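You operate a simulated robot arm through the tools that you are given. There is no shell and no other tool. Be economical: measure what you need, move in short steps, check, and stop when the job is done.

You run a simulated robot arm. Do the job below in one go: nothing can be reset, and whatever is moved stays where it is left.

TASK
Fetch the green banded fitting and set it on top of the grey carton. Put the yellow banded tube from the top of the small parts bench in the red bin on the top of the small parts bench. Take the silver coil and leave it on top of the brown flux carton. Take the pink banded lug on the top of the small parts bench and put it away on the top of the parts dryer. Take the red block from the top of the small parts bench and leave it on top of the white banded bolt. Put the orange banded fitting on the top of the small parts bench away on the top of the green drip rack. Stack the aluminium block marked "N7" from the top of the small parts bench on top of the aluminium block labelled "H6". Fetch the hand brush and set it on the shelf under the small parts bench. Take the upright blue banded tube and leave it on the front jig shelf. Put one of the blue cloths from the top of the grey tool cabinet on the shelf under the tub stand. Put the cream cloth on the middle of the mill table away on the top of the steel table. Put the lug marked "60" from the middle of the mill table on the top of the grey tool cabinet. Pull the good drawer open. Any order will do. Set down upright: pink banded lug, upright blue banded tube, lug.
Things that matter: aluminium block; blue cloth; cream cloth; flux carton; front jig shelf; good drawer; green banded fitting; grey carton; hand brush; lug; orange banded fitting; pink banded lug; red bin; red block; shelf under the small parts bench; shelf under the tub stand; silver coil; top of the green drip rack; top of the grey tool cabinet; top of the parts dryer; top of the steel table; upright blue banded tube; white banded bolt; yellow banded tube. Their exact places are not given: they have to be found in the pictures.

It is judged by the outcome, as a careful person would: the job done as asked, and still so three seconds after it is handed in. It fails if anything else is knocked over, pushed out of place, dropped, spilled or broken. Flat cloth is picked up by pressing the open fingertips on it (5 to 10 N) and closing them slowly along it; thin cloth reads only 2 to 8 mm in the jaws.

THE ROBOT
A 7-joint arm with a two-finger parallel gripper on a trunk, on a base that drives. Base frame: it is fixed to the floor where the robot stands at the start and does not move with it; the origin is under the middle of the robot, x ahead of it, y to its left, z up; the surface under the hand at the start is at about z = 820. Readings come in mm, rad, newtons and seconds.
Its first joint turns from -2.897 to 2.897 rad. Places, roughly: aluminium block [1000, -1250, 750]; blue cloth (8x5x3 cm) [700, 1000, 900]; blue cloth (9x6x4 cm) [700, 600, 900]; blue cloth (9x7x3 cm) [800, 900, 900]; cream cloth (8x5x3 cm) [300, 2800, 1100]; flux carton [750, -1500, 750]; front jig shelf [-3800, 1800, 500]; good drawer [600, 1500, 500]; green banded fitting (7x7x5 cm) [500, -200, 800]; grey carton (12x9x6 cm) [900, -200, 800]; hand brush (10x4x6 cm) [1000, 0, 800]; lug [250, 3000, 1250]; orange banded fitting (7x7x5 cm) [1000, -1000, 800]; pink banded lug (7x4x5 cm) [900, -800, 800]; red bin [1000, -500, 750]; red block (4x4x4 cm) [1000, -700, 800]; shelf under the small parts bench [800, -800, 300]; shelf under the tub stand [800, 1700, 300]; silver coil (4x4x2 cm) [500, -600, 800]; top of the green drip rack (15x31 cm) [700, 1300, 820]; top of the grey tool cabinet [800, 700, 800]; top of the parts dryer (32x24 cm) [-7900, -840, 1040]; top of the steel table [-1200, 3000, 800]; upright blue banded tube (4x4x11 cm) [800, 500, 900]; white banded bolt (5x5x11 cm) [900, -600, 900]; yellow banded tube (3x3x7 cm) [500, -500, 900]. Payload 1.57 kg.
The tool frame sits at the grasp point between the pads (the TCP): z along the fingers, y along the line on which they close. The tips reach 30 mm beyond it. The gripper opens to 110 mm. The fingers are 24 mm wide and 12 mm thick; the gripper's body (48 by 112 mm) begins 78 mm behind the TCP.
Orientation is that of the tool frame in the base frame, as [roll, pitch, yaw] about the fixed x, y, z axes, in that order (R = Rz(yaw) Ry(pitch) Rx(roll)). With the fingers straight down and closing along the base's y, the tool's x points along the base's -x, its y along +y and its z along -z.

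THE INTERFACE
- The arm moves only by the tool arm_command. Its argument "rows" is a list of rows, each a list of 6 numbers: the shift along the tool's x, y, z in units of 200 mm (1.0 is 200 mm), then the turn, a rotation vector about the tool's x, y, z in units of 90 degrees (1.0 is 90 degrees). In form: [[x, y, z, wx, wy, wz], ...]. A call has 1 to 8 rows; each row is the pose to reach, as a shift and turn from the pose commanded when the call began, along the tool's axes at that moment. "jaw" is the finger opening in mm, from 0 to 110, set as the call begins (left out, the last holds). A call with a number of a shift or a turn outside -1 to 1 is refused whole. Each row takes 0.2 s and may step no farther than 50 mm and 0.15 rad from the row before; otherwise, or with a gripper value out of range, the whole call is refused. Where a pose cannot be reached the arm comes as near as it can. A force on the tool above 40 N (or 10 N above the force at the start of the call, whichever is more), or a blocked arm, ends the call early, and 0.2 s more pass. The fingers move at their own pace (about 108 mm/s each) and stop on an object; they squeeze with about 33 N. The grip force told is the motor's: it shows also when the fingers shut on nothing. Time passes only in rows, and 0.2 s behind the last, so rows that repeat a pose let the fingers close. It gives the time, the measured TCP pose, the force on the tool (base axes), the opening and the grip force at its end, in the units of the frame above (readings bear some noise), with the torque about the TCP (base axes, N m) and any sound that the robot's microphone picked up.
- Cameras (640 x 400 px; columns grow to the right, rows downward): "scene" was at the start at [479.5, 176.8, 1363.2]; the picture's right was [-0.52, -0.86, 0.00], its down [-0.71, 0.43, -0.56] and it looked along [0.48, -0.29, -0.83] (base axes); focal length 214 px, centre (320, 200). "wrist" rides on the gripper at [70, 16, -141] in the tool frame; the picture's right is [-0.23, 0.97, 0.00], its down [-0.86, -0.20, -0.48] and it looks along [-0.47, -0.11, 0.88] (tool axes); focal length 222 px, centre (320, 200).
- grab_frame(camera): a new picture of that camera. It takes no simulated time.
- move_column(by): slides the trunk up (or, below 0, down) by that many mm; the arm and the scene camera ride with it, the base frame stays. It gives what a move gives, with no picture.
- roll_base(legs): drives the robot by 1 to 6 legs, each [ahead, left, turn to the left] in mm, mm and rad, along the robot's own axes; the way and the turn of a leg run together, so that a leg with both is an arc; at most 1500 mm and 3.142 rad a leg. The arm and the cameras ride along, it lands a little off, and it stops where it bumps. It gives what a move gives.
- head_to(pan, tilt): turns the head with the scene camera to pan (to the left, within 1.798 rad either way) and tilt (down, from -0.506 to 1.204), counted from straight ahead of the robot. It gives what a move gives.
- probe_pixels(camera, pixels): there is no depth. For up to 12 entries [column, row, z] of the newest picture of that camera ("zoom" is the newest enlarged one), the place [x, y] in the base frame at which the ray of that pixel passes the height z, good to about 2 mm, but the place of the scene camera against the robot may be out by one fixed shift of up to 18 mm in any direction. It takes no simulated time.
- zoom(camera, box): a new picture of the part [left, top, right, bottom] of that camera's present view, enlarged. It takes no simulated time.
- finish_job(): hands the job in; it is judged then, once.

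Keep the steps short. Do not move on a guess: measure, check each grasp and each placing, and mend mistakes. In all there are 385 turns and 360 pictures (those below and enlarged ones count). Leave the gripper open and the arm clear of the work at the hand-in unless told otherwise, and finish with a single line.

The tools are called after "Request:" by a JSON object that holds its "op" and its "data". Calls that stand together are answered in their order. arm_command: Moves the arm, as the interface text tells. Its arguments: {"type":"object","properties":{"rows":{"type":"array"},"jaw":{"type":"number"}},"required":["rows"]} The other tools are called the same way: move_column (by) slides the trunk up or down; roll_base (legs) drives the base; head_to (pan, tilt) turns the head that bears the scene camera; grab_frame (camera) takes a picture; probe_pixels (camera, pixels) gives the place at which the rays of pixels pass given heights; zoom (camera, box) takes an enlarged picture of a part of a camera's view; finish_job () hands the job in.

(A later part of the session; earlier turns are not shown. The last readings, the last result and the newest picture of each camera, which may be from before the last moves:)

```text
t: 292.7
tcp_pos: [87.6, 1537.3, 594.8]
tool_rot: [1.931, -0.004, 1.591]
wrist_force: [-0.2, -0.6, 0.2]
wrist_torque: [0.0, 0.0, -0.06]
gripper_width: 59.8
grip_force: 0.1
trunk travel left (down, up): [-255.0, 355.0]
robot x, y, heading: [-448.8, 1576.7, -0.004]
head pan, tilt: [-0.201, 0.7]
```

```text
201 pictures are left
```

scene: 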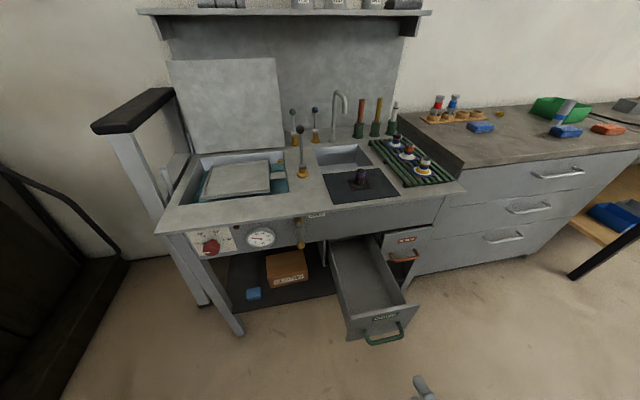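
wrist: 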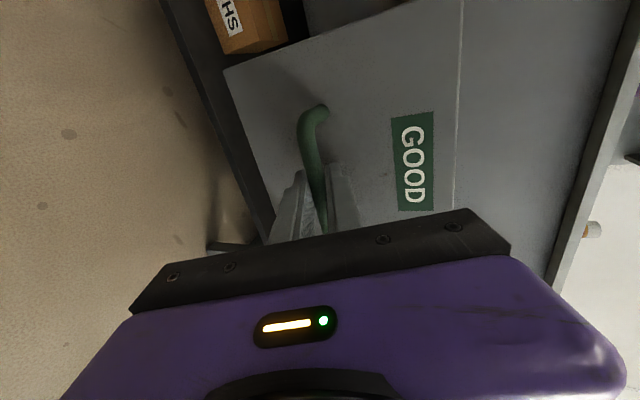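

Request:
{"op": "arm_command", "data": {"rows": [[0, 0, 0, 0, 0, -0.09], [0, 0, 0, 0, 0, -0.18], [0, 0, 0, 0, 0, -0.27], [0, 0, 0, 0, 0, -0.36], [0, 0, 0, 0, 0, -0.45], [0, 0, 0, 0, 0, -0.54], [0, 0, 0, 0, 0, -0.63], [0, 0, 0, 0, 0, -0.72]]}}

Request:
{"op": "arm_command", "data": {"rows": [[0, 0, 0, 0, 0, -0.09], [0, 0, 0, 0, 0, -0.18], [0, 0, 0, 0, 0, -0.27]]}}

Request:
{"op": "arm_command", "data": {"rows": [[0, 0, 0, 0, 0.09, 0], [0, 0, 0, 0, 0.18, 0], [0, 0, 0, 0, 0.27, 0], [0, 0, 0, 0, 0.36, 0], [0, 0, 0, 0, 0.45, 0], [0, 0, 0, 0, 0.54, 0], [0, 0, 0, 0, 0.63, 0], [0, 0, 0, 0, 0.72, 0]]}}

Request:
{"op": "roll_base", "data": {"legs": [[-400, 0, 0], [0, 0, 1.57]]}}

Request:
{"op": "move_column", "data": {"by": 300}}

Request:
{"op": "head_to", "data": {"pan": -0.5, "tilt": 0.3}}

Request:
{"op": "grab_frame", "data": {"camera": "scene"}}

Request:
{"op": "head_to", "data": {"pan": 0.5, "tilt": 0.4}}

Request:
{"op": "grab_frame", "data": {"camera": "scene"}}

```text
t: 294.5
tcp_pos: [86.8, 1539.5, 596.2]
tool_rot: [2.294, 1.005, 2.233]
wrist_force: [0.6, 0.3, 0.2]
wrist_torque: [-0.02, -0.01, -0.02]
gripper_width: 59.9
grip_force: 0.0
trunk travel left (down, up): [-255.0, 355.0]
robot x, y, heading: [-453.2, 1576.2, -0.005]
head pan, tilt: [-0.201, 0.7]
```

```text
t: 295.3
tcp_pos: [86.2, 1540.1, 595.6]
tool_rot: [3.093, 1.209, 3.11]
wrist_force: [0.7, -0.4, 0.3]
wrist_torque: [-0.01, 0.05, -0.03]
gripper_width: 59.8
grip_force: 0.0
trunk travel left (down, up): [-255.0, 355.0]
robot x, y, heading: [-451.7, 1580.8, 0.006]
head pan, tilt: [-0.201, 0.7]
```

```text
t: 297.1
tcp_pos: [86.9, 1539.2, 595.2]
tool_rot: [3.12, 0.079, -3.131]
wrist_force: [0.2, 0.1, -0.2]
wrist_torque: [0.0, -0.03, -0.02]
gripper_width: 60.1
grip_force: 0.1
trunk travel left (down, up): [-255.0, 355.0]
robot x, y, heading: [-448.3, 1579.3, -0.001]
head pan, tilt: [-0.201, 0.7]
```

```text
t: 303.5
tcp_pos: [-843.8, 2114.3, 594.0]
tool_rot: [3.121, 0.078, -1.511]
wrist_force: [-0.4, 0.0, 0.0]
wrist_torque: [-0.01, -0.04, -0.03]
gripper_width: 59.9
grip_force: 0.0
trunk travel left (down, up): [-255.0, 355.0]
robot x, y, heading: [-863.0, 1577.3, 1.617]
head pan, tilt: [-0.201, 0.7]
```

```text
t: 306.5
tcp_pos: [-844.5, 2115.3, 895.1]
tool_rot: [3.12, 0.078, -1.512]
wrist_force: [0.5, 0.1, -0.4]
wrist_torque: [-0.01, 0.01, 0.01]
gripper_width: 60.0
grip_force: 0.0
trunk travel left (down, up): [-555.0, 55.0]
robot x, y, heading: [-861.9, 1578.7, 1.619]
head pan, tilt: [-0.201, 0.7]
```

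```text
t: 307.4
tcp_pos: [-843.7, 2114.1, 894.1]
tool_rot: [3.12, 0.078, -1.51]
wrist_force: [-0.4, 0.3, 0.1]
wrist_torque: [0.01, 0.01, -0.01]
gripper_width: 59.7
grip_force: 0.1
trunk travel left (down, up): [-555.0, 55.0]
robot x, y, heading: [-861.2, 1579.1, 1.616]
head pan, tilt: [-0.499, 0.3]
```

```text
200 pictures are left
```

scene: 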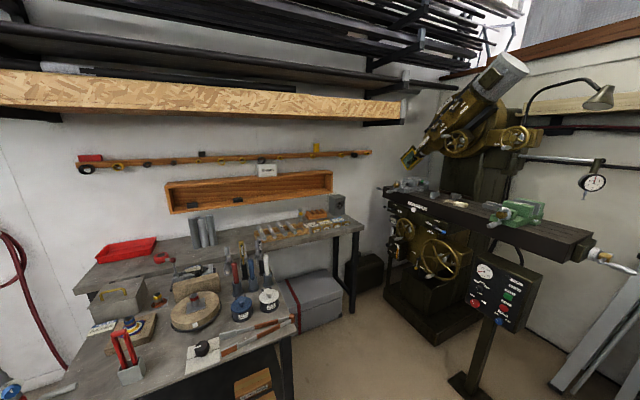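

```text
t: 308.7
tcp_pos: [-844.3, 2114.2, 893.9]
tool_rot: [3.121, 0.077, -1.513]
wrist_force: [-0.2, -0.5, 0.6]
wrist_torque: [-0.03, -0.01, 0.01]
gripper_width: 60.2
grip_force: 0.1
trunk travel left (down, up): [-555.0, 55.0]
robot x, y, heading: [-863.5, 1579.8, 1.618]
head pan, tilt: [0.499, 0.4]
```

```text
199 pictures are left
```

scene: 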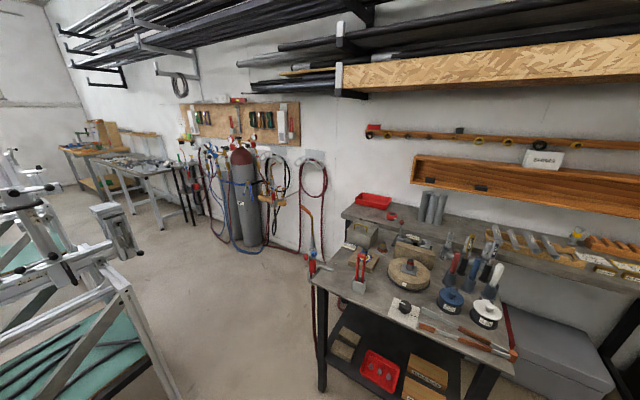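

Request:
{"op": "probe_pixels", "data": {"camera": "scene", "pixels": [[315, 285, 800], [505, 370, 800], [410, 270, 800], [345, 212, 800], [345, 212, 850], [540, 260, 850], [470, 225, 850], [322, 388, 0], [620, 300, 850]]}}

Request:
{"op": "zoom", "data": {"camera": "scene", "box": [300, 170, 640, 390]}}

Request:
{"op": "head_to", "data": {"pan": -0.7, "tilt": 0.3}}

Request:
{"op": "zoom", "data": {"camera": "scene", "box": [200, 100, 520, 300]}}

```text
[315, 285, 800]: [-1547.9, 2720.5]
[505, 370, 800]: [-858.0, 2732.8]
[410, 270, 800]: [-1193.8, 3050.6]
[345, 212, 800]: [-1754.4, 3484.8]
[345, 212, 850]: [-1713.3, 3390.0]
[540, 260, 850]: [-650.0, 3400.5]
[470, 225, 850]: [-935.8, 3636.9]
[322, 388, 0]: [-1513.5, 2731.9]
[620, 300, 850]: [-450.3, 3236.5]
```

```text
1.82 times, centred on (470, 280) of scene
```

zoom: 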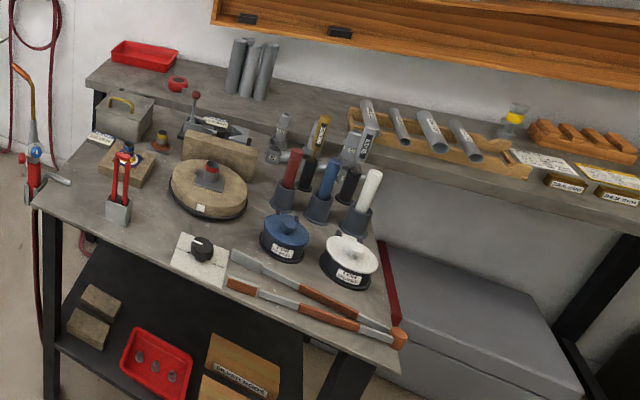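

```text
t: 310.1
tcp_pos: [-843.5, 2114.8, 894.2]
tool_rot: [3.123, 0.076, -1.512]
wrist_force: [-0.8, 0.1, 0.1]
wrist_torque: [0.03, -0.02, 0.0]
gripper_width: 60.1
grip_force: 0.0
trunk travel left (down, up): [-555.0, 55.0]
robot x, y, heading: [-859.9, 1573.4, 1.617]
head pan, tilt: [-0.7, 0.3]
```

```text
2.00 times, centred on (360, 200) of scene
```

zoom: 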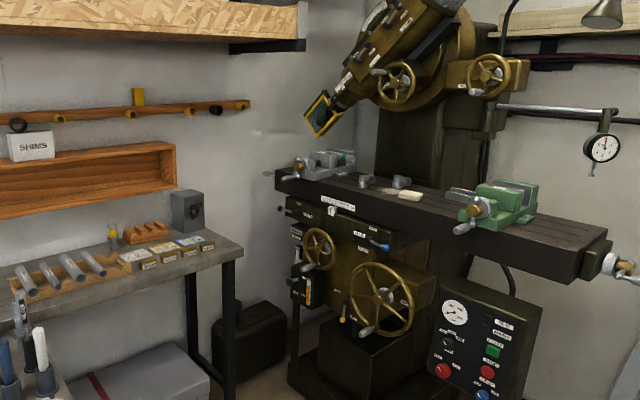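

Request:
{"op": "head_to", "data": {"pan": -0.7, "tilt": 0.7}}

Request:
{"op": "grab_frame", "data": {"camera": "scene"}}

```text
t: 310.9
tcp_pos: [-845.1, 2113.9, 894.7]
tool_rot: [3.122, 0.079, -1.513]
wrist_force: [-0.5, 0.4, -0.2]
wrist_torque: [-0.02, -0.01, -0.01]
gripper_width: 59.8
grip_force: 0.2
trunk travel left (down, up): [-555.0, 55.0]
robot x, y, heading: [-860.1, 1579.6, 1.619]
head pan, tilt: [-0.7, 0.7]
```

```text
196 pictures are left
```

scene: 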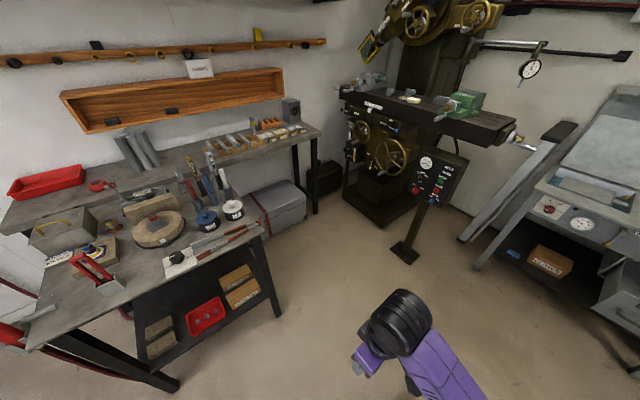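

Request:
{"op": "probe_pixels", "data": {"camera": "scene", "pixels": [[405, 252, 0], [425, 175, 900], [410, 98, 1100], [380, 107, 1080], [365, 225, 0], [280, 312, 0], [465, 238, 0], [515, 140, 1080], [345, 95, 1080], [495, 140, 1050]]}}

Request:
{"op": "zoom", "data": {"camera": "scene", "box": [320, 60, 560, 210]}}

```text
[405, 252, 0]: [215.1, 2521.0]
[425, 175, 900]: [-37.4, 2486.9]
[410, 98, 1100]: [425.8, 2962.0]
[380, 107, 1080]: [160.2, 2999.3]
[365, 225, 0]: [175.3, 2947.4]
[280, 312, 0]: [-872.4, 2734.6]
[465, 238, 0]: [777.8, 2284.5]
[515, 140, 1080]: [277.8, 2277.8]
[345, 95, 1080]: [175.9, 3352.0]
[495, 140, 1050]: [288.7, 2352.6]
```

```text
2.67 times, centred on (440, 135) of scene
```

zoom: 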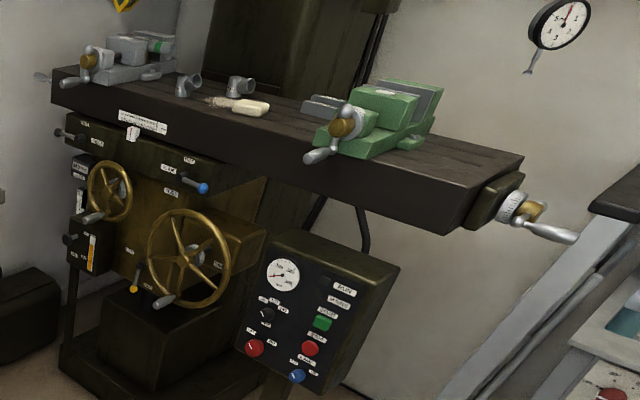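

Request:
{"op": "arm_command", "data": {"rows": [[0, 0, -0.2, 0, 0.02, 0], [0, 0, -0.4, 0, 0.05, 0], [0, 0, -0.6, 0, 0.05, 0], [0, 0, -0.8, 0, 0.05, 0], [0, 0, -1.0, 0, 0.05, 0]]}}

Request:
{"op": "move_column", "data": {"by": 55}}

Request:
{"op": "roll_base", "data": {"legs": [[0, 0, -1.618], [420, 0, 0], [0, 600, 0]]}}

Request:
{"op": "head_to", "data": {"pan": 0.2, "tilt": 0.8}}

Request:
{"op": "grab_frame", "data": {"camera": "scene"}}

```text
t: 312.1
tcp_pos: [-824.2, 2159.3, 1084.6]
tool_rot: [3.12, -0.003, -1.51]
wrist_force: [-0.2, 0.5, -0.2]
wrist_torque: [0.0, -0.03, 0.02]
gripper_width: 59.7
grip_force: 0.1
out of reach, approached as far as the arm can: row 2, 3, 4, 5
trunk travel left (down, up): [-555.0, 55.0]
robot x, y, heading: [-856.9, 1575.5, 1.62]
head pan, tilt: [-0.7, 0.7]
```

```text
t: 313.1
tcp_pos: [-823.9, 2158.7, 1138.7]
tool_rot: [3.12, -0.002, -1.51]
wrist_force: [0.7, 0.7, 0.3]
wrist_torque: [-0.01, -0.01, -0.02]
gripper_width: 59.9
grip_force: 0.1
trunk travel left (down, up): [-610.0, 0.0]
robot x, y, heading: [-859.4, 1575.2, 1.619]
head pan, tilt: [-0.7, 0.7]
```

```text
t: 322.5
tcp_pos: [124.6, 2129.2, 1138.2]
tool_rot: [3.121, -0.001, -3.104]
wrist_force: [0.2, 0.3, -0.1]
wrist_torque: [0.02, -0.01, 0.01]
gripper_width: 59.9
grip_force: 0.0
trunk travel left (down, up): [-610.0, 0.0]
robot x, y, heading: [-454.3, 2178.4, 0.023]
head pan, tilt: [-0.7, 0.7]
```

```text
t: 323.7
tcp_pos: [124.4, 2129.5, 1138.3]
tool_rot: [3.121, -0.001, -3.103]
wrist_force: [0.0, 0.1, 0.9]
wrist_torque: [0.02, 0.02, 0.01]
gripper_width: 60.0
grip_force: 0.0
trunk travel left (down, up): [-610.0, 0.0]
robot x, y, heading: [-454.9, 2178.9, 0.026]
head pan, tilt: [0.201, 0.799]
```

```text
194 pictures are left
```

scene: 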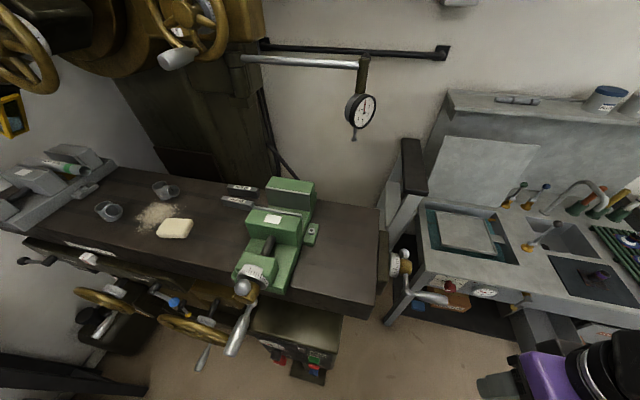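

Request:
{"op": "probe_pixels", "data": {"camera": "scene", "pixels": [[235, 350, 1080], [240, 287, 1120], [175, 228, 1110], [175, 228, 1080], [108, 210, 1110], [165, 188, 1110], [200, 275, 1080], [380, 318, 1080], [300, 345, 900], [200, 365, 950], [12, 50, 1500], [175, 60, 1500]]}}

Request:
{"op": "zoom", "data": {"camera": "scene", "box": [60, 160, 260, 285]}}

```text
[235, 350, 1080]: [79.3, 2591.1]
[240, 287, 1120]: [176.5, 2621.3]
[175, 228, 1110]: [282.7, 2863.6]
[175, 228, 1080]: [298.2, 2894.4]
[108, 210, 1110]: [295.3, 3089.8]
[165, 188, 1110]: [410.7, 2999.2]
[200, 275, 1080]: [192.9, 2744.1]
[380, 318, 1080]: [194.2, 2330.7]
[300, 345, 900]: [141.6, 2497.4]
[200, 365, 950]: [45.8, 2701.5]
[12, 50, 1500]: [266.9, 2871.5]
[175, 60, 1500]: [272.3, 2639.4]
```

```text
3.20 times, centred on (160, 222) of scene
```

zoom: 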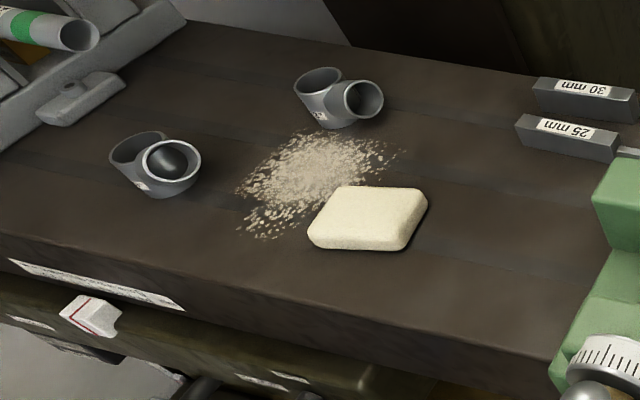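

Request:
{"op": "roll_base", "data": {"legs": [[0, 0, 0.8], [203, 134, 0]]}}

Request:
{"op": "head_to", "data": {"pan": -0.6, "tilt": 0.8}}

Request:
{"op": "grab_frame", "data": {"camera": "scene"}}

Request:
{"op": "grab_frame", "data": {"camera": "wrist"}}

```text
t: 327.6
tcp_pos: [11.8, 2808.6, 1139.1]
tool_rot: [3.12, -0.001, -2.289]
wrist_force: [0.4, 0.6, -0.4]
wrist_torque: [0.03, 0.0, -0.05]
gripper_width: 60.0
grip_force: 0.2
trunk travel left (down, up): [-610.0, 0.0]
robot x, y, heading: [-421.7, 2417.6, 0.841]
head pan, tilt: [0.201, 0.799]
```

```text
t: 328.8
tcp_pos: [13.7, 2808.3, 1138.2]
tool_rot: [3.121, -0.001, -2.29]
wrist_force: [-0.3, 0.5, 0.3]
wrist_torque: [-0.01, 0.01, 0.01]
gripper_width: 59.9
grip_force: 0.0
trunk travel left (down, up): [-610.0, 0.0]
robot x, y, heading: [-419.2, 2419.9, 0.839]
head pan, tilt: [-0.6, 0.799]
```

```text
192 pictures are left
```

scene: 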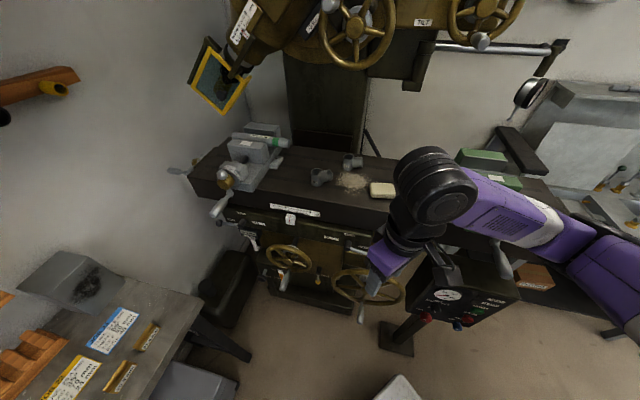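

```text
191 pictures are left
```

wrist: 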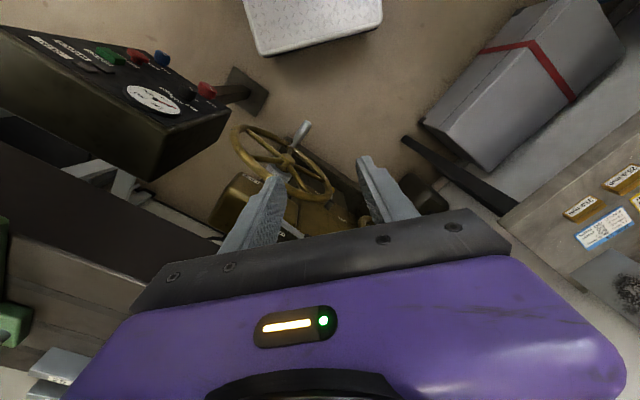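

Request:
{"op": "arm_command", "data": {"rows": [[-0.166, -0.121, 0, 0, 0, 0], [-0.332, -0.242, 0, 0, 0, 0], [-0.498, -0.363, 0, 0, 0, 0], [-0.664, -0.484, 0, 0, 0, 0]]}}

Request:
{"op": "grab_frame", "data": {"camera": "wrist"}}

Request:
{"op": "grab_frame", "data": {"camera": "scene"}}

```text
t: 329.8
tcp_pos: [170.5, 2845.4, 1134.7]
tool_rot: [3.121, -0.008, -2.287]
wrist_force: [-21.2, -15.8, 7.8]
wrist_torque: [-0.42, 0.02, -0.88]
gripper_width: 55.7
grip_force: 0.0
trunk travel left (down, up): [-610.0, 0.0]
robot x, y, heading: [-419.8, 2421.2, 0.84]
head pan, tilt: [-0.6, 0.799]
```

```text
190 pictures are left
```

wrist: 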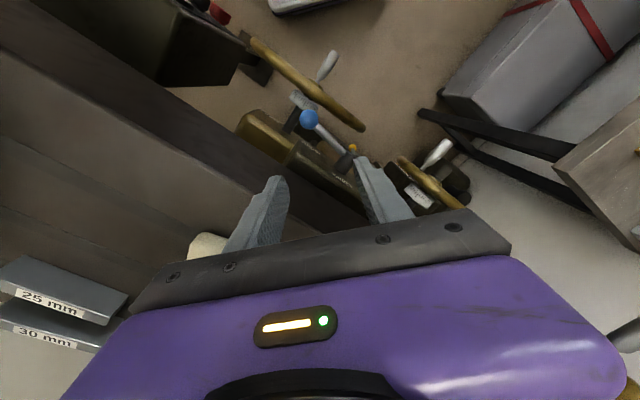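

```text
189 pictures are left
```

scene: 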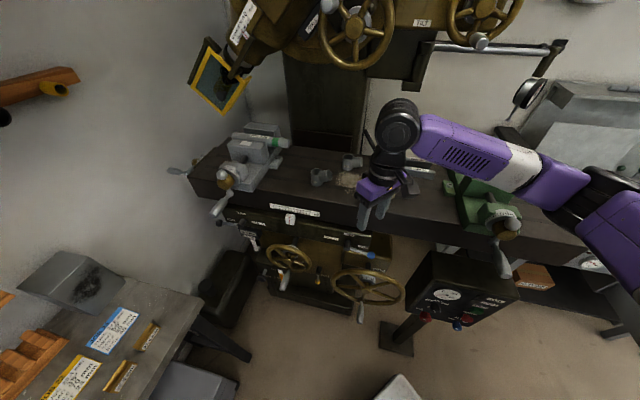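

Request:
{"op": "arm_command", "data": {"rows": [[0.155, 0.064, 0, 0, 0, 0], [0.31, 0.128, 0, 0, 0, 0], [0.45, 0.19, 0, 0, 0, 0]]}}

Request:
{"op": "zoom", "data": {"camera": "scene", "box": [180, 110, 440, 260]}}

```text
t: 330.6
tcp_pos: [85.3, 2801.4, 1134.9]
tool_rot: [3.12, -0.001, -2.289]
wrist_force: [0.0, 0.1, -0.4]
wrist_torque: [0.02, -0.02, -0.02]
gripper_width: 59.9
grip_force: 0.0
trunk travel left (down, up): [-610.0, 0.0]
robot x, y, heading: [-419.4, 2422.3, 0.842]
head pan, tilt: [-0.6, 0.799]
```

```text
2.46 times, centred on (310, 185) of scene
```

zoom: 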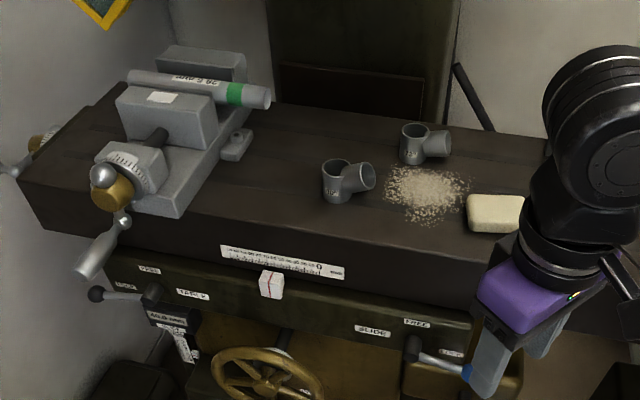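

Request:
{"op": "arm_command", "data": {"rows": [[0.17, 0.03, 0, 0, 0, 0], [0.33, 0.07, 0, 0, 0, 0]]}}

Request:
{"op": "roll_base", "data": {"legs": [[200, 152, 0], [0, 0, -0.42]]}}

Request:
{"op": "grab_frame", "data": {"camera": "wrist"}}

Request:
{"op": "grab_frame", "data": {"camera": "scene"}}

```text
t: 331.2
tcp_pos: [36.4, 2762.9, 1135.2]
tool_rot: [3.119, -0.007, -2.29]
wrist_force: [0.3, -0.3, -0.2]
wrist_torque: [-0.04, 0.0, 0.02]
gripper_width: 60.0
grip_force: 0.0
out of reach, approached as far as the arm can: row 2
trunk travel left (down, up): [-610.0, 0.0]
robot x, y, heading: [-420.1, 2420.1, 0.84]
head pan, tilt: [-0.6, 0.799]
```

```text
t: 334.0
tcp_pos: [134.0, 2856.4, 1135.1]
tool_rot: [3.118, -0.007, -2.574]
wrist_force: [0.3, -0.1, 0.0]
wrist_torque: [0.05, -0.02, -0.02]
gripper_width: 60.2
grip_force: 0.0
trunk travel left (down, up): [-610.0, 0.0]
robot x, y, heading: [-400.2, 2656.6, 0.553]
head pan, tilt: [-0.6, 0.799]
stopped in leg 2: the robot was blocked; the commanded pose is now the measured one
```

```text
187 pictures are left
```

wrist: 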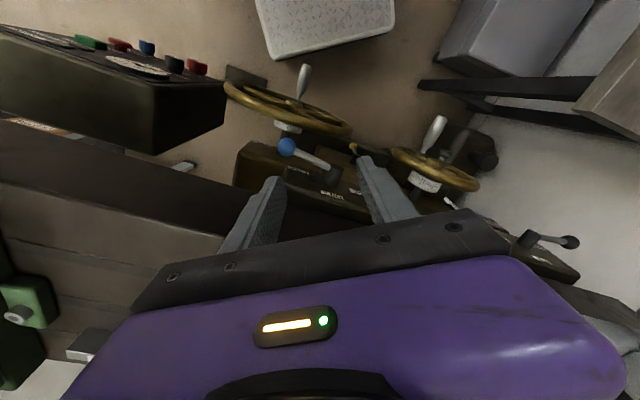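

```text
186 pictures are left
```

scene: 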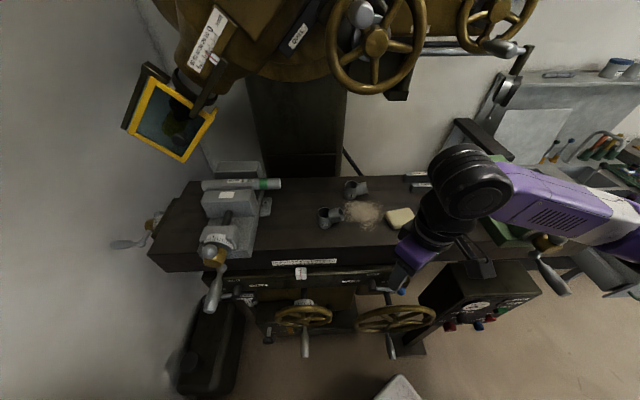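

Request:
{"op": "head_to", "data": {"pan": 1.79, "tilt": 0.9}}

Request:
{"op": "grab_frame", "data": {"camera": "scene"}}

Request:
{"op": "head_to", "data": {"pan": -1.5, "tilt": 0.9}}

Request:
{"op": "grab_frame", "data": {"camera": "scene"}}

```text
t: 336.2
tcp_pos: [132.8, 2855.2, 1133.2]
tool_rot: [3.121, -0.005, -2.574]
wrist_force: [-0.3, 0.0, 0.4]
wrist_torque: [0.02, 0.02, -0.04]
gripper_width: 60.0
grip_force: 0.1
trunk travel left (down, up): [-610.0, 0.0]
robot x, y, heading: [-401.1, 2657.5, 0.548]
head pan, tilt: [1.791, 0.901]
```

```text
185 pictures are left
```

scene: 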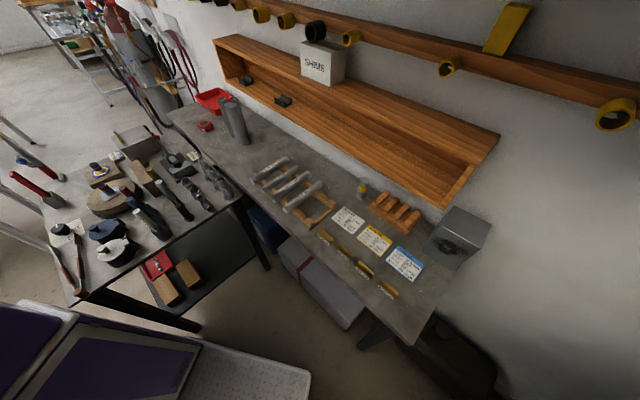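

```text
t: 339.0
tcp_pos: [133.7, 2855.1, 1133.5]
tool_rot: [3.119, -0.005, -2.574]
wrist_force: [-0.7, -0.8, 0.5]
wrist_torque: [-0.03, -0.02, -0.03]
gripper_width: 59.9
grip_force: 0.1
trunk travel left (down, up): [-610.0, 0.0]
robot x, y, heading: [-397.0, 2658.7, 0.55]
head pan, tilt: [-1.499, 0.901]
```

```text
184 pictures are left
```

scene: 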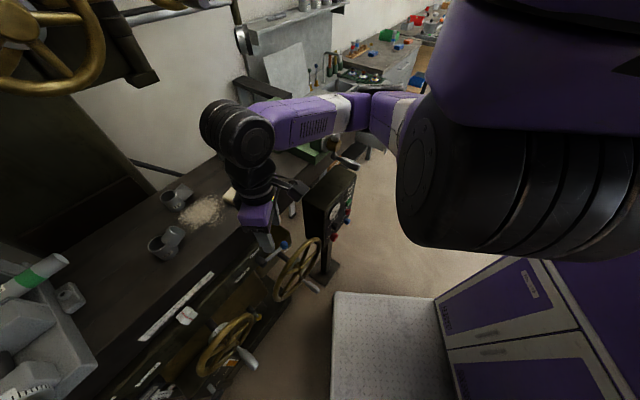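

Request:
{"op": "roll_base", "data": {"legs": [[0, 0, 0.03]]}}

Request:
{"op": "arm_command", "data": {"rows": [[0, 0, 0, 0, -0.09, 0], [0, 0, 0, 0, -0.18, 0], [0, 0, 0, 0, -0.27, 0], [0, 0, 0, 0, -0.36, 0], [0, 0, 0, 0, -0.45, 0]]}}

Request:
{"op": "grab_frame", "data": {"camera": "wrist"}}

```text
t: 339.7
tcp_pos: [126.6, 2871.4, 1134.4]
tool_rot: [3.12, -0.006, -2.544]
wrist_force: [0.5, -0.3, 0.9]
wrist_torque: [0.0, -0.01, 0.01]
gripper_width: 59.9
grip_force: 0.1
trunk travel left (down, up): [-610.0, 0.0]
robot x, y, heading: [-402.8, 2657.2, 0.583]
head pan, tilt: [-1.499, 0.901]
```

```text
t: 340.4
tcp_pos: [170.7, 2868.0, 1121.5]
tool_rot: [3.113, 0.248, -2.544]
wrist_force: [-19.5, -6.3, 9.0]
wrist_torque: [-0.38, 0.22, -0.67]
gripper_width: 55.5
grip_force: 0.1
out of reach, approached as far as the arm can: row 1, 2, 3
trunk travel left (down, up): [-610.0, 0.0]
robot x, y, heading: [-398.8, 2660.0, 0.58]
head pan, tilt: [-1.499, 0.901]
stopped in row 3: the force on the tool passed its limit at 56 N (the readings are from after the stop); the commanded pose is now the measured one
```

```text
183 pictures are left
```

wrist: 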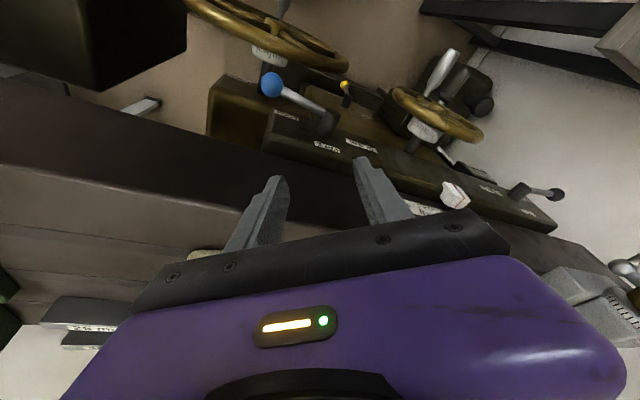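

Request:
{"op": "roll_base", "data": {"legs": [[-150, 0, 0]]}}

Request:
{"op": "arm_command", "data": {"rows": [[-0.2, 0, 0, 0, 0, 0], [-0.4, 0, 0, 0, -0.05, 0], [-0.5, 0, 0, 0, -0.14, 0], [-0.5, 0, 0, 0, -0.23, 0], [-0.5, 0, 0, 0, -0.32, 0]]}}

Request:
{"op": "grab_frame", "data": {"camera": "wrist"}}

```text
t: 341.8
tcp_pos: [48.3, 2784.6, 1119.8]
tool_rot: [3.115, 0.255, -2.55]
wrist_force: [-0.9, -0.1, 0.4]
wrist_torque: [-0.02, -0.01, -0.01]
gripper_width: 60.0
grip_force: 0.1
trunk travel left (down, up): [-610.0, 0.0]
robot x, y, heading: [-526.6, 2572.8, 0.583]
head pan, tilt: [-1.499, 0.901]
```

```text
t: 342.9
tcp_pos: [128.0, 2837.8, 1146.7]
tool_rot: [3.105, 0.759, -2.568]
wrist_force: [-0.1, 1.2, -0.8]
wrist_torque: [0.0, 0.03, -0.01]
gripper_width: 60.0
grip_force: 0.1
trunk travel left (down, up): [-610.0, 0.0]
robot x, y, heading: [-525.1, 2572.1, 0.582]
head pan, tilt: [-1.499, 0.901]
```

```text
182 pictures are left
```

wrist: 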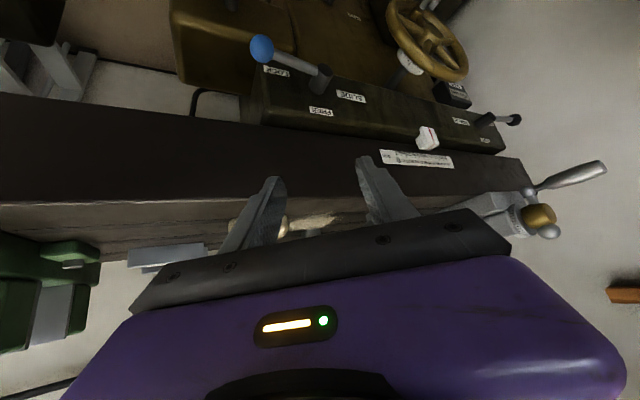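

Request:
{"op": "arm_command", "data": {"rows": [[-0.14, 0, -0.15, 0, 0, 0], [-0.29, 0, -0.31, 0, 0, 0], [-0.36, 0, -0.38, 0, 0, 0]]}}

Request:
{"op": "grab_frame", "data": {"camera": "wrist"}}

Request:
{"op": "head_to", "data": {"pan": -0.5, "tilt": 0.6}}

Request:
{"op": "grab_frame", "data": {"camera": "scene"}}

```text
t: 343.8
tcp_pos: [149.1, 2835.8, 1250.9]
tool_rot: [3.101, 0.754, -2.568]
wrist_force: [0.1, 0.6, -0.1]
wrist_torque: [0.0, -0.03, 0.01]
gripper_width: 59.8
grip_force: 0.0
out of reach, approached as far as the arm can: row 1, 2, 3
trunk travel left (down, up): [-610.0, 0.0]
robot x, y, heading: [-524.1, 2578.0, 0.581]
head pan, tilt: [-1.499, 0.901]
```

```text
181 pictures are left
```

wrist: 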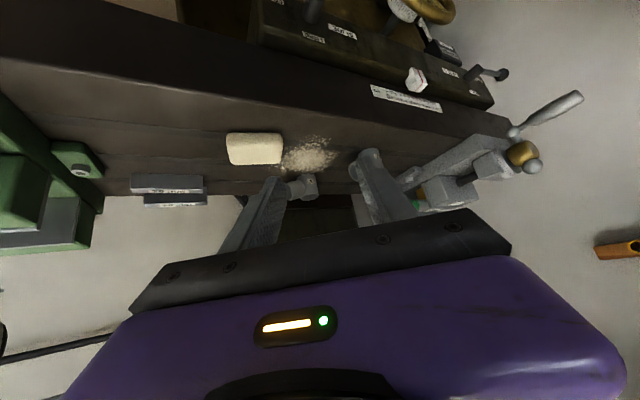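

```text
t: 345.0
tcp_pos: [148.3, 2836.6, 1251.4]
tool_rot: [3.103, 0.756, -2.567]
wrist_force: [-0.3, 0.6, -0.5]
wrist_torque: [0.0, 0.04, -0.03]
gripper_width: 59.9
grip_force: 0.1
trunk travel left (down, up): [-610.0, 0.0]
robot x, y, heading: [-528.9, 2570.3, 0.578]
head pan, tilt: [-0.499, 0.6]
```

```text
180 pictures are left
```

scene: 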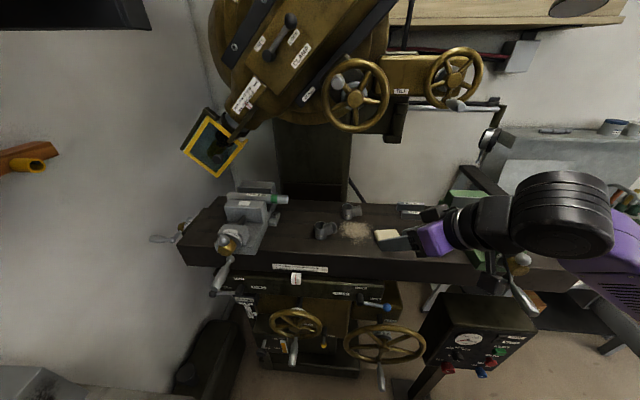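

Request:
{"op": "probe_pixels", "data": {"camera": "wrist", "pixels": [[255, 148, 1120], [255, 148, 1150], [255, 148, 1180], [255, 148, 1200], [227, 132, 1170], [281, 133, 1170], [282, 163, 1170], [230, 164, 1170], [302, 187, 1170]]}}

Request:
{"op": "zoom", "data": {"camera": "wrist", "box": [200, 100, 392, 220]}}

```text
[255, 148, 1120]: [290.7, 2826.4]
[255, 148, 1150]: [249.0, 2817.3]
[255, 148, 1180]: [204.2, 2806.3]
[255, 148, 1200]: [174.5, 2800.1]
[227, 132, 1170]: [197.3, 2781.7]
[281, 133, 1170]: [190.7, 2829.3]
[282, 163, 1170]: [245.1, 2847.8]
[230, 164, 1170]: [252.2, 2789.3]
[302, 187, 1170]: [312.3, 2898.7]
```

```text
3.33 times, centred on (296, 160) of wrist
```

zoom: 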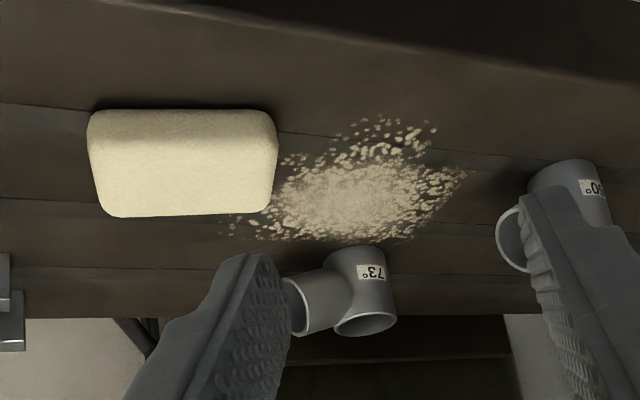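

Request:
{"op": "arm_command", "data": {"rows": [[0, -0.2, 0, 0, 0, 0], [0, -0.4, 0, 0, 0, 0], [0, -0.4, 0, 0, 0, 0]], "jaw": 100}}

Request:
{"op": "zoom", "data": {"camera": "wrist", "box": [200, 80, 456, 240]}}

```text
t: 345.8
tcp_pos: [193.6, 2768.6, 1251.9]
tool_rot: [3.103, 0.757, -2.569]
wrist_force: [0.8, -0.4, 0.7]
wrist_torque: [-0.04, -0.01, -0.03]
gripper_width: 100.0
grip_force: 0.0
trunk travel left (down, up): [-610.0, 0.0]
robot x, y, heading: [-529.0, 2571.4, 0.581]
head pan, tilt: [-0.499, 0.6]
```

```text
2.50 times, centred on (328, 160) of wrist
```

zoom: 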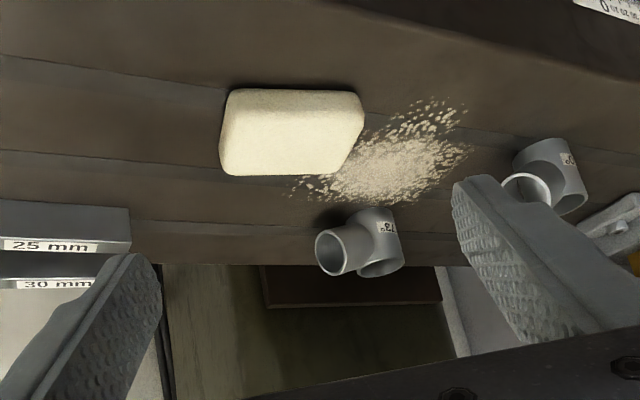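

Request:
{"op": "probe_pixels", "data": {"camera": "zoom", "pixels": [[290, 133, 1120], [290, 133, 1150], [290, 133, 1180], [222, 175, 1150], [340, 175, 1150], [362, 95, 1150], [232, 92, 1150], [560, 175, 1150]]}}

```text
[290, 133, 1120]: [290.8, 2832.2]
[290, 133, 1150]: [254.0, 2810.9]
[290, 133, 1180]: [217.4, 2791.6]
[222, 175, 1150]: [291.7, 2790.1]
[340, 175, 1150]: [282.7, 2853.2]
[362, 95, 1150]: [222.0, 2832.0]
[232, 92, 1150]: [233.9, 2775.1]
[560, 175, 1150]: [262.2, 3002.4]
```

Request:
{"op": "probe_pixels", "data": {"camera": "zoom", "pixels": [[330, 245, 1115], [385, 210, 1130], [375, 270, 1105], [318, 240, 1110], [545, 180, 1120], [525, 185, 1110], [125, 250, 1120]]}}

Request:
{"op": "arm_command", "data": {"rows": [[0, 0, 0, 0.063, 0, 0.066], [0, 0, 0, 0.126, 0, 0.133], [0, 0, 0, 0.188, 0, 0.199], [0, 0, 0, 0.188, 0, 0.199]]}}

Request:
{"op": "grab_frame", "data": {"camera": "wrist"}}

```text
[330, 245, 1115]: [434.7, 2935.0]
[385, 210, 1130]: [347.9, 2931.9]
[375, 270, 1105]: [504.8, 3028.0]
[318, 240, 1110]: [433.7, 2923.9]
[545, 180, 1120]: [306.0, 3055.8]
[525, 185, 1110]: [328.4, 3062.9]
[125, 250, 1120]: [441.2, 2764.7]
```

```text
t: 346.8
tcp_pos: [194.6, 2769.0, 1248.7]
tool_rot: [3.106, 0.747, -2.996]
wrist_force: [-0.1, 0.0, 0.1]
wrist_torque: [0.0, 0.0, -0.01]
gripper_width: 99.9
grip_force: 0.0
trunk travel left (down, up): [-610.0, 0.0]
robot x, y, heading: [-522.9, 2579.2, 0.579]
head pan, tilt: [-0.499, 0.6]
```

```text
177 pictures are left
```

wrist: 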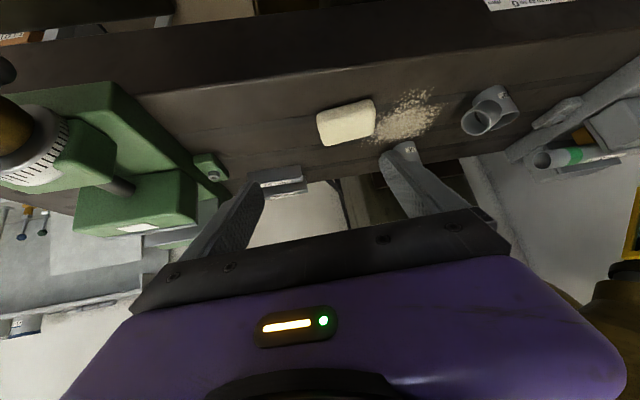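

Request:
{"op": "arm_command", "data": {"rows": [[-0.139, 0.1, 0.129, 0, 0, 0], [-0.278, 0.207, 0.258, 0, 0, 0], [-0.165, 0.207, 0.38, 0, 0, 0], [-0.07, 0.207, 0.485, 0, 0, 0], [-0.07, 0.207, 0.485, 0, 0, 0]], "jaw": 110}}

Request:
{"op": "grab_frame", "data": {"camera": "wrist"}}

```text
t: 348.0
tcp_pos: [259.4, 2826.7, 1187.3]
tool_rot: [3.106, 0.745, -2.994]
wrist_force: [0.8, 0.3, 0.3]
wrist_torque: [0.0, -0.01, 0.0]
gripper_width: 109.8
grip_force: 0.0
trunk travel left (down, up): [-610.0, 0.0]
robot x, y, heading: [-529.6, 2577.0, 0.58]
head pan, tilt: [-0.499, 0.6]
```

```text
176 pictures are left
```

wrist: 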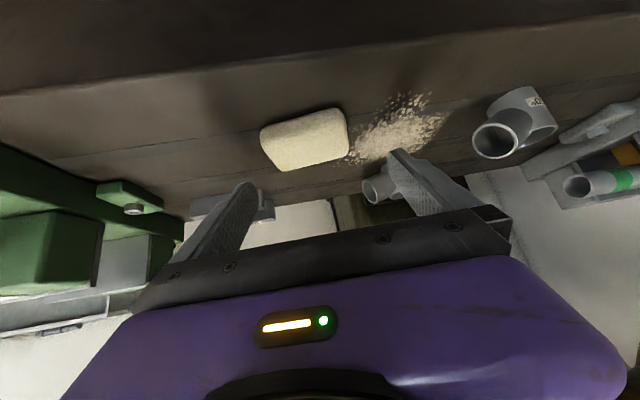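

Request:
{"op": "probe_pixels", "data": {"camera": "wrist", "pixels": [[305, 140, 1130], [305, 140, 1120], [262, 133, 1130], [348, 115, 1130], [278, 170, 1130], [348, 157, 1130]]}}

```text
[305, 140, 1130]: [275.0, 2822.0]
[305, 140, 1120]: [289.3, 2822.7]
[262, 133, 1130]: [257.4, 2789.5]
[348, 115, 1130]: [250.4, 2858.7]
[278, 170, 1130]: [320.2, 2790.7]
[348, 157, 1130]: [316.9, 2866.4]
```

Request:
{"op": "arm_command", "data": {"rows": [[0.06, -0.022, 0.11, 0, 0, 0], [0.12, -0.022, 0.215, 0, 0, 0], [0.12, -0.022, 0.215, 0, 0, 0]]}}

Request:
{"op": "arm_command", "data": {"rows": [[0.01, 0, 0.011, 0, 0, 0], [0.02, 0, 0.022, 0, 0, 0], [0.03, 0, 0.033, 0, 0, 0]]}}

Request:
{"op": "grab_frame", "data": {"camera": "wrist"}}

```text
t: 348.7
tcp_pos: [274.6, 2825.1, 1150.2]
tool_rot: [3.108, 0.767, -2.992]
wrist_force: [0.1, 1.7, 11.7]
wrist_torque: [-0.58, -0.25, 0.08]
gripper_width: 108.8
grip_force: 0.0
trunk travel left (down, up): [-610.0, 0.0]
robot x, y, heading: [-525.3, 2575.1, 0.581]
head pan, tilt: [-0.499, 0.6]
stopped in row 3: the force on the tool passed its limit at 64 N (the readings are from after the stop); the commanded pose is now the measured one
```

```text
t: 349.1
tcp_pos: [275.7, 2825.2, 1151.4]
tool_rot: [3.11, 0.776, -2.987]
wrist_force: [-3.9, 0.1, 12.4]
wrist_torque: [-0.72, -0.16, -0.16]
gripper_width: 109.1
grip_force: 0.0
trunk travel left (down, up): [-610.0, 0.0]
robot x, y, heading: [-527.2, 2575.1, 0.579]
head pan, tilt: [-0.499, 0.6]
stopped in row 2: the force on the tool passed its limit at 44 N (the readings are from after the stop); the commanded pose is now the measured one
```

```text
175 pictures are left
```

wrist: 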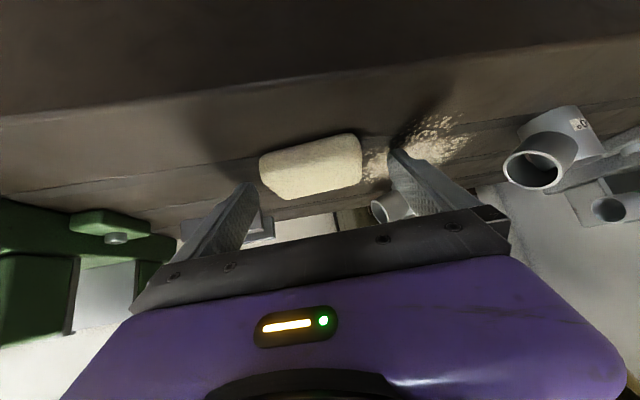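

Request:
{"op": "arm_command", "data": {"rows": [[-0.012, 0, -0.012, 0, 0, 0], [0.045, 0, -0.065, 0, 0, 0], [0.085, 0, -0.105, 0, 0, 0], [0.085, 0, -0.105, 0, 0, 0]]}}

Request:
{"op": "grab_frame", "data": {"camera": "wrist"}}

```text
t: 350.1
tcp_pos: [248.7, 2820.0, 1152.6]
tool_rot: [3.113, 0.77, -2.99]
wrist_force: [0.5, -0.2, -0.7]
wrist_torque: [0.03, 0.01, -0.02]
gripper_width: 110.0
grip_force: 0.1
trunk travel left (down, up): [-610.0, 0.0]
robot x, y, heading: [-526.2, 2572.0, 0.579]
head pan, tilt: [-0.499, 0.6]
```

```text
174 pictures are left
```

wrist: 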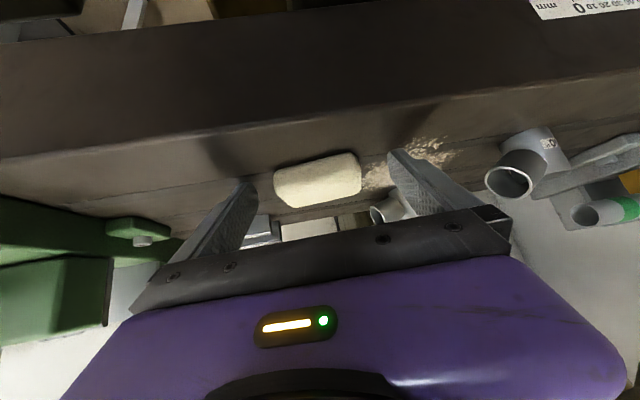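

Request:
{"op": "arm_command", "data": {"rows": [[0, 0, 0, 0, 0, 0], [0, 0, 0, 0, 0, 0], [0, 0, 0, 0, 0, 0], [0, 0, 0, 0, 0, 0], [0, 0, 0, 0, 0, 0]], "jaw": 30}}

Request:
{"op": "arm_command", "data": {"rows": [[-0.1, 0, -0.11, 0, 0, 0], [-0.2, 0, -0.22, 0, 0, 0], [-0.2, 0, -0.4, 0, 0, 0], [-0.2, 0, -0.6, 0, 0, 0]]}}

Request:
{"op": "grab_frame", "data": {"camera": "wrist"}}

```text
t: 351.4
tcp_pos: [249.8, 2820.6, 1151.7]
tool_rot: [3.113, 0.772, -2.99]
wrist_force: [0.5, 0.9, 0.7]
wrist_torque: [-0.05, -0.01, -0.02]
gripper_width: 68.7
grip_force: 33.0
trunk travel left (down, up): [-610.0, 0.0]
robot x, y, heading: [-525.5, 2575.1, 0.581]
head pan, tilt: [-0.499, 0.6]
```

```text
t: 352.4
tcp_pos: [196.2, 2810.4, 1266.4]
tool_rot: [3.113, 0.77, -2.99]
wrist_force: [0.5, 0.0, -0.7]
wrist_torque: [-0.02, -0.01, -0.02]
gripper_width: 68.8
grip_force: 33.0
trunk travel left (down, up): [-610.0, 0.0]
robot x, y, heading: [-524.1, 2572.8, 0.577]
head pan, tilt: [-0.499, 0.6]
```

```text
173 pictures are left
```

wrist: 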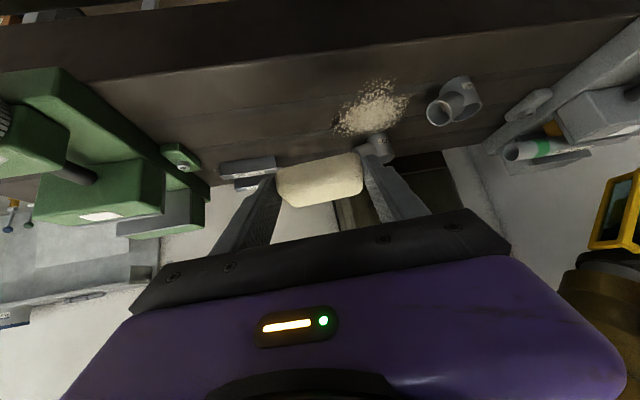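

Request:
{"op": "roll_base", "data": {"legs": [[-200, 0, 0]]}}

Request:
{"op": "head_to", "data": {"pan": 1.79, "tilt": 0.5}}

Request:
{"op": "grab_frame", "data": {"camera": "scene"}}

```text
t: 354.0
tcp_pos: [23.9, 2700.6, 1267.7]
tool_rot: [3.111, 0.772, -2.986]
wrist_force: [0.7, 0.4, -1.4]
wrist_torque: [-0.05, -0.01, 0.01]
gripper_width: 68.7
grip_force: 32.8
trunk travel left (down, up): [-610.0, 0.0]
robot x, y, heading: [-697.2, 2464.4, 0.582]
head pan, tilt: [-0.499, 0.6]
```

```text
t: 356.1
tcp_pos: [24.0, 2699.6, 1266.9]
tool_rot: [3.112, 0.774, -2.987]
wrist_force: [0.9, 0.0, -1.1]
wrist_torque: [-0.02, 0.0, 0.0]
gripper_width: 68.7
grip_force: 33.4
trunk travel left (down, up): [-610.0, 0.0]
robot x, y, heading: [-697.6, 2461.2, 0.581]
head pan, tilt: [1.791, 0.499]
```

```text
172 pictures are left
```

scene: 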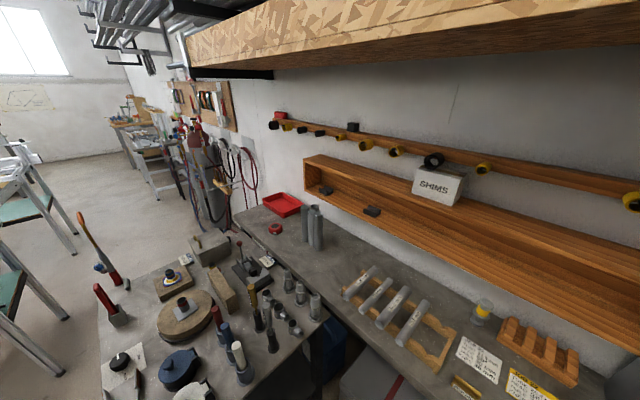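

Request:
{"op": "probe_pixels", "data": {"camera": "scene", "pixels": [[63, 375, 0], [75, 232, 0], [98, 315, 800], [130, 335, 800], [145, 330, 800], [195, 350, 820], [300, 345, 800]]}}

Request:
{"op": "zoom", "data": {"camera": "scene", "box": [80, 220, 340, 400]}}

```text
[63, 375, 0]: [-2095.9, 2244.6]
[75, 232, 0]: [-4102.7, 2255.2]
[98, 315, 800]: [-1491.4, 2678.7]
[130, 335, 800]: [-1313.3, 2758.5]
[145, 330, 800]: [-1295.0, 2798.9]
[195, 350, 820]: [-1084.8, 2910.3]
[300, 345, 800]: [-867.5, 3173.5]
```

```text
2.22 times, centred on (210, 310) of scene
```

zoom: 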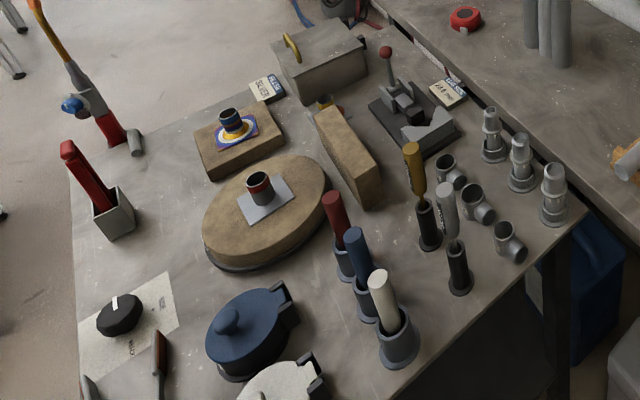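

Request:
{"op": "probe_pixels", "data": {"camera": "zoom", "pixels": [[72, 235, 800], [136, 215, 800], [205, 235, 800], [200, 150, 800], [168, 275, 800], [165, 200, 800], [78, 285, 800], [135, 145, 800]]}}

```text
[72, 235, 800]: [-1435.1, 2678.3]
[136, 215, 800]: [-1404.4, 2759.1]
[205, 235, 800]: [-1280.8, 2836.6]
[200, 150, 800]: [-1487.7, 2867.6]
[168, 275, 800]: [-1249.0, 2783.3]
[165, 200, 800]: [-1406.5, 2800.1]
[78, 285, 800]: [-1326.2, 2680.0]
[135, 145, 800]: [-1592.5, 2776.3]
```

Request:
{"op": "roll_base", "data": {"legs": [[-350, 0, 0], [0, 0, 0.99], [-213, 0, 0], [0, 542, 0]]}}

Request:
{"op": "head_to", "data": {"pan": 0.0, "tilt": 0.7}}

Request:
{"op": "grab_frame", "data": {"camera": "scene"}}

Request:
{"op": "grab_frame", "data": {"camera": "wrist"}}

```text
t: 359.5
tcp_pos: [-293.7, 2631.5, 1267.5]
tool_rot: [3.113, 0.774, -2.773]
wrist_force: [-0.1, 0.2, -0.5]
wrist_torque: [-0.01, 0.04, -0.01]
gripper_width: 68.8
grip_force: 33.0
trunk travel left (down, up): [-610.0, 0.0]
robot x, y, heading: [-942.0, 2244.2, 0.806]
head pan, tilt: [1.791, 0.499]
stopped in leg 2: the robot was blocked; the commanded pose is now the measured one
```

```text
t: 361.3
tcp_pos: [-293.0, 2630.8, 1267.4]
tool_rot: [3.112, 0.774, -2.773]
wrist_force: [-0.8, 0.2, -1.2]
wrist_torque: [-0.03, -0.01, -0.02]
gripper_width: 68.5
grip_force: 33.2
trunk travel left (down, up): [-610.0, 0.0]
robot x, y, heading: [-946.7, 2244.2, 0.807]
head pan, tilt: [0.0, 0.7]
```

```text
170 pictures are left
```

scene: 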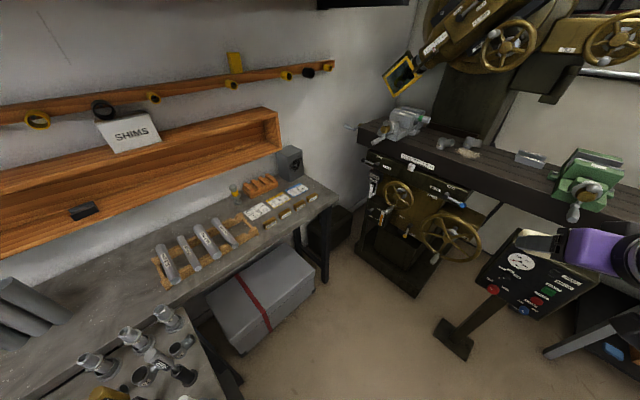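

```text
169 pictures are left
```

wrist: 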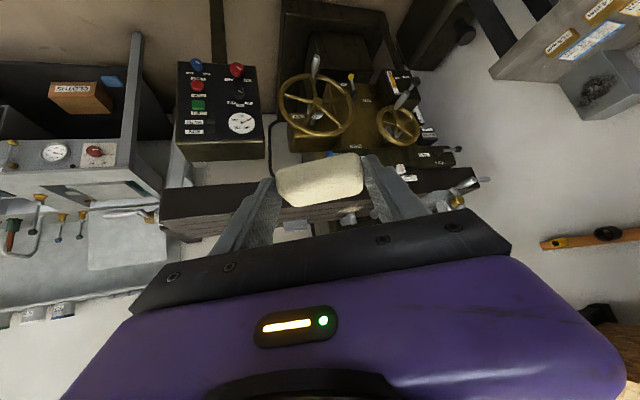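

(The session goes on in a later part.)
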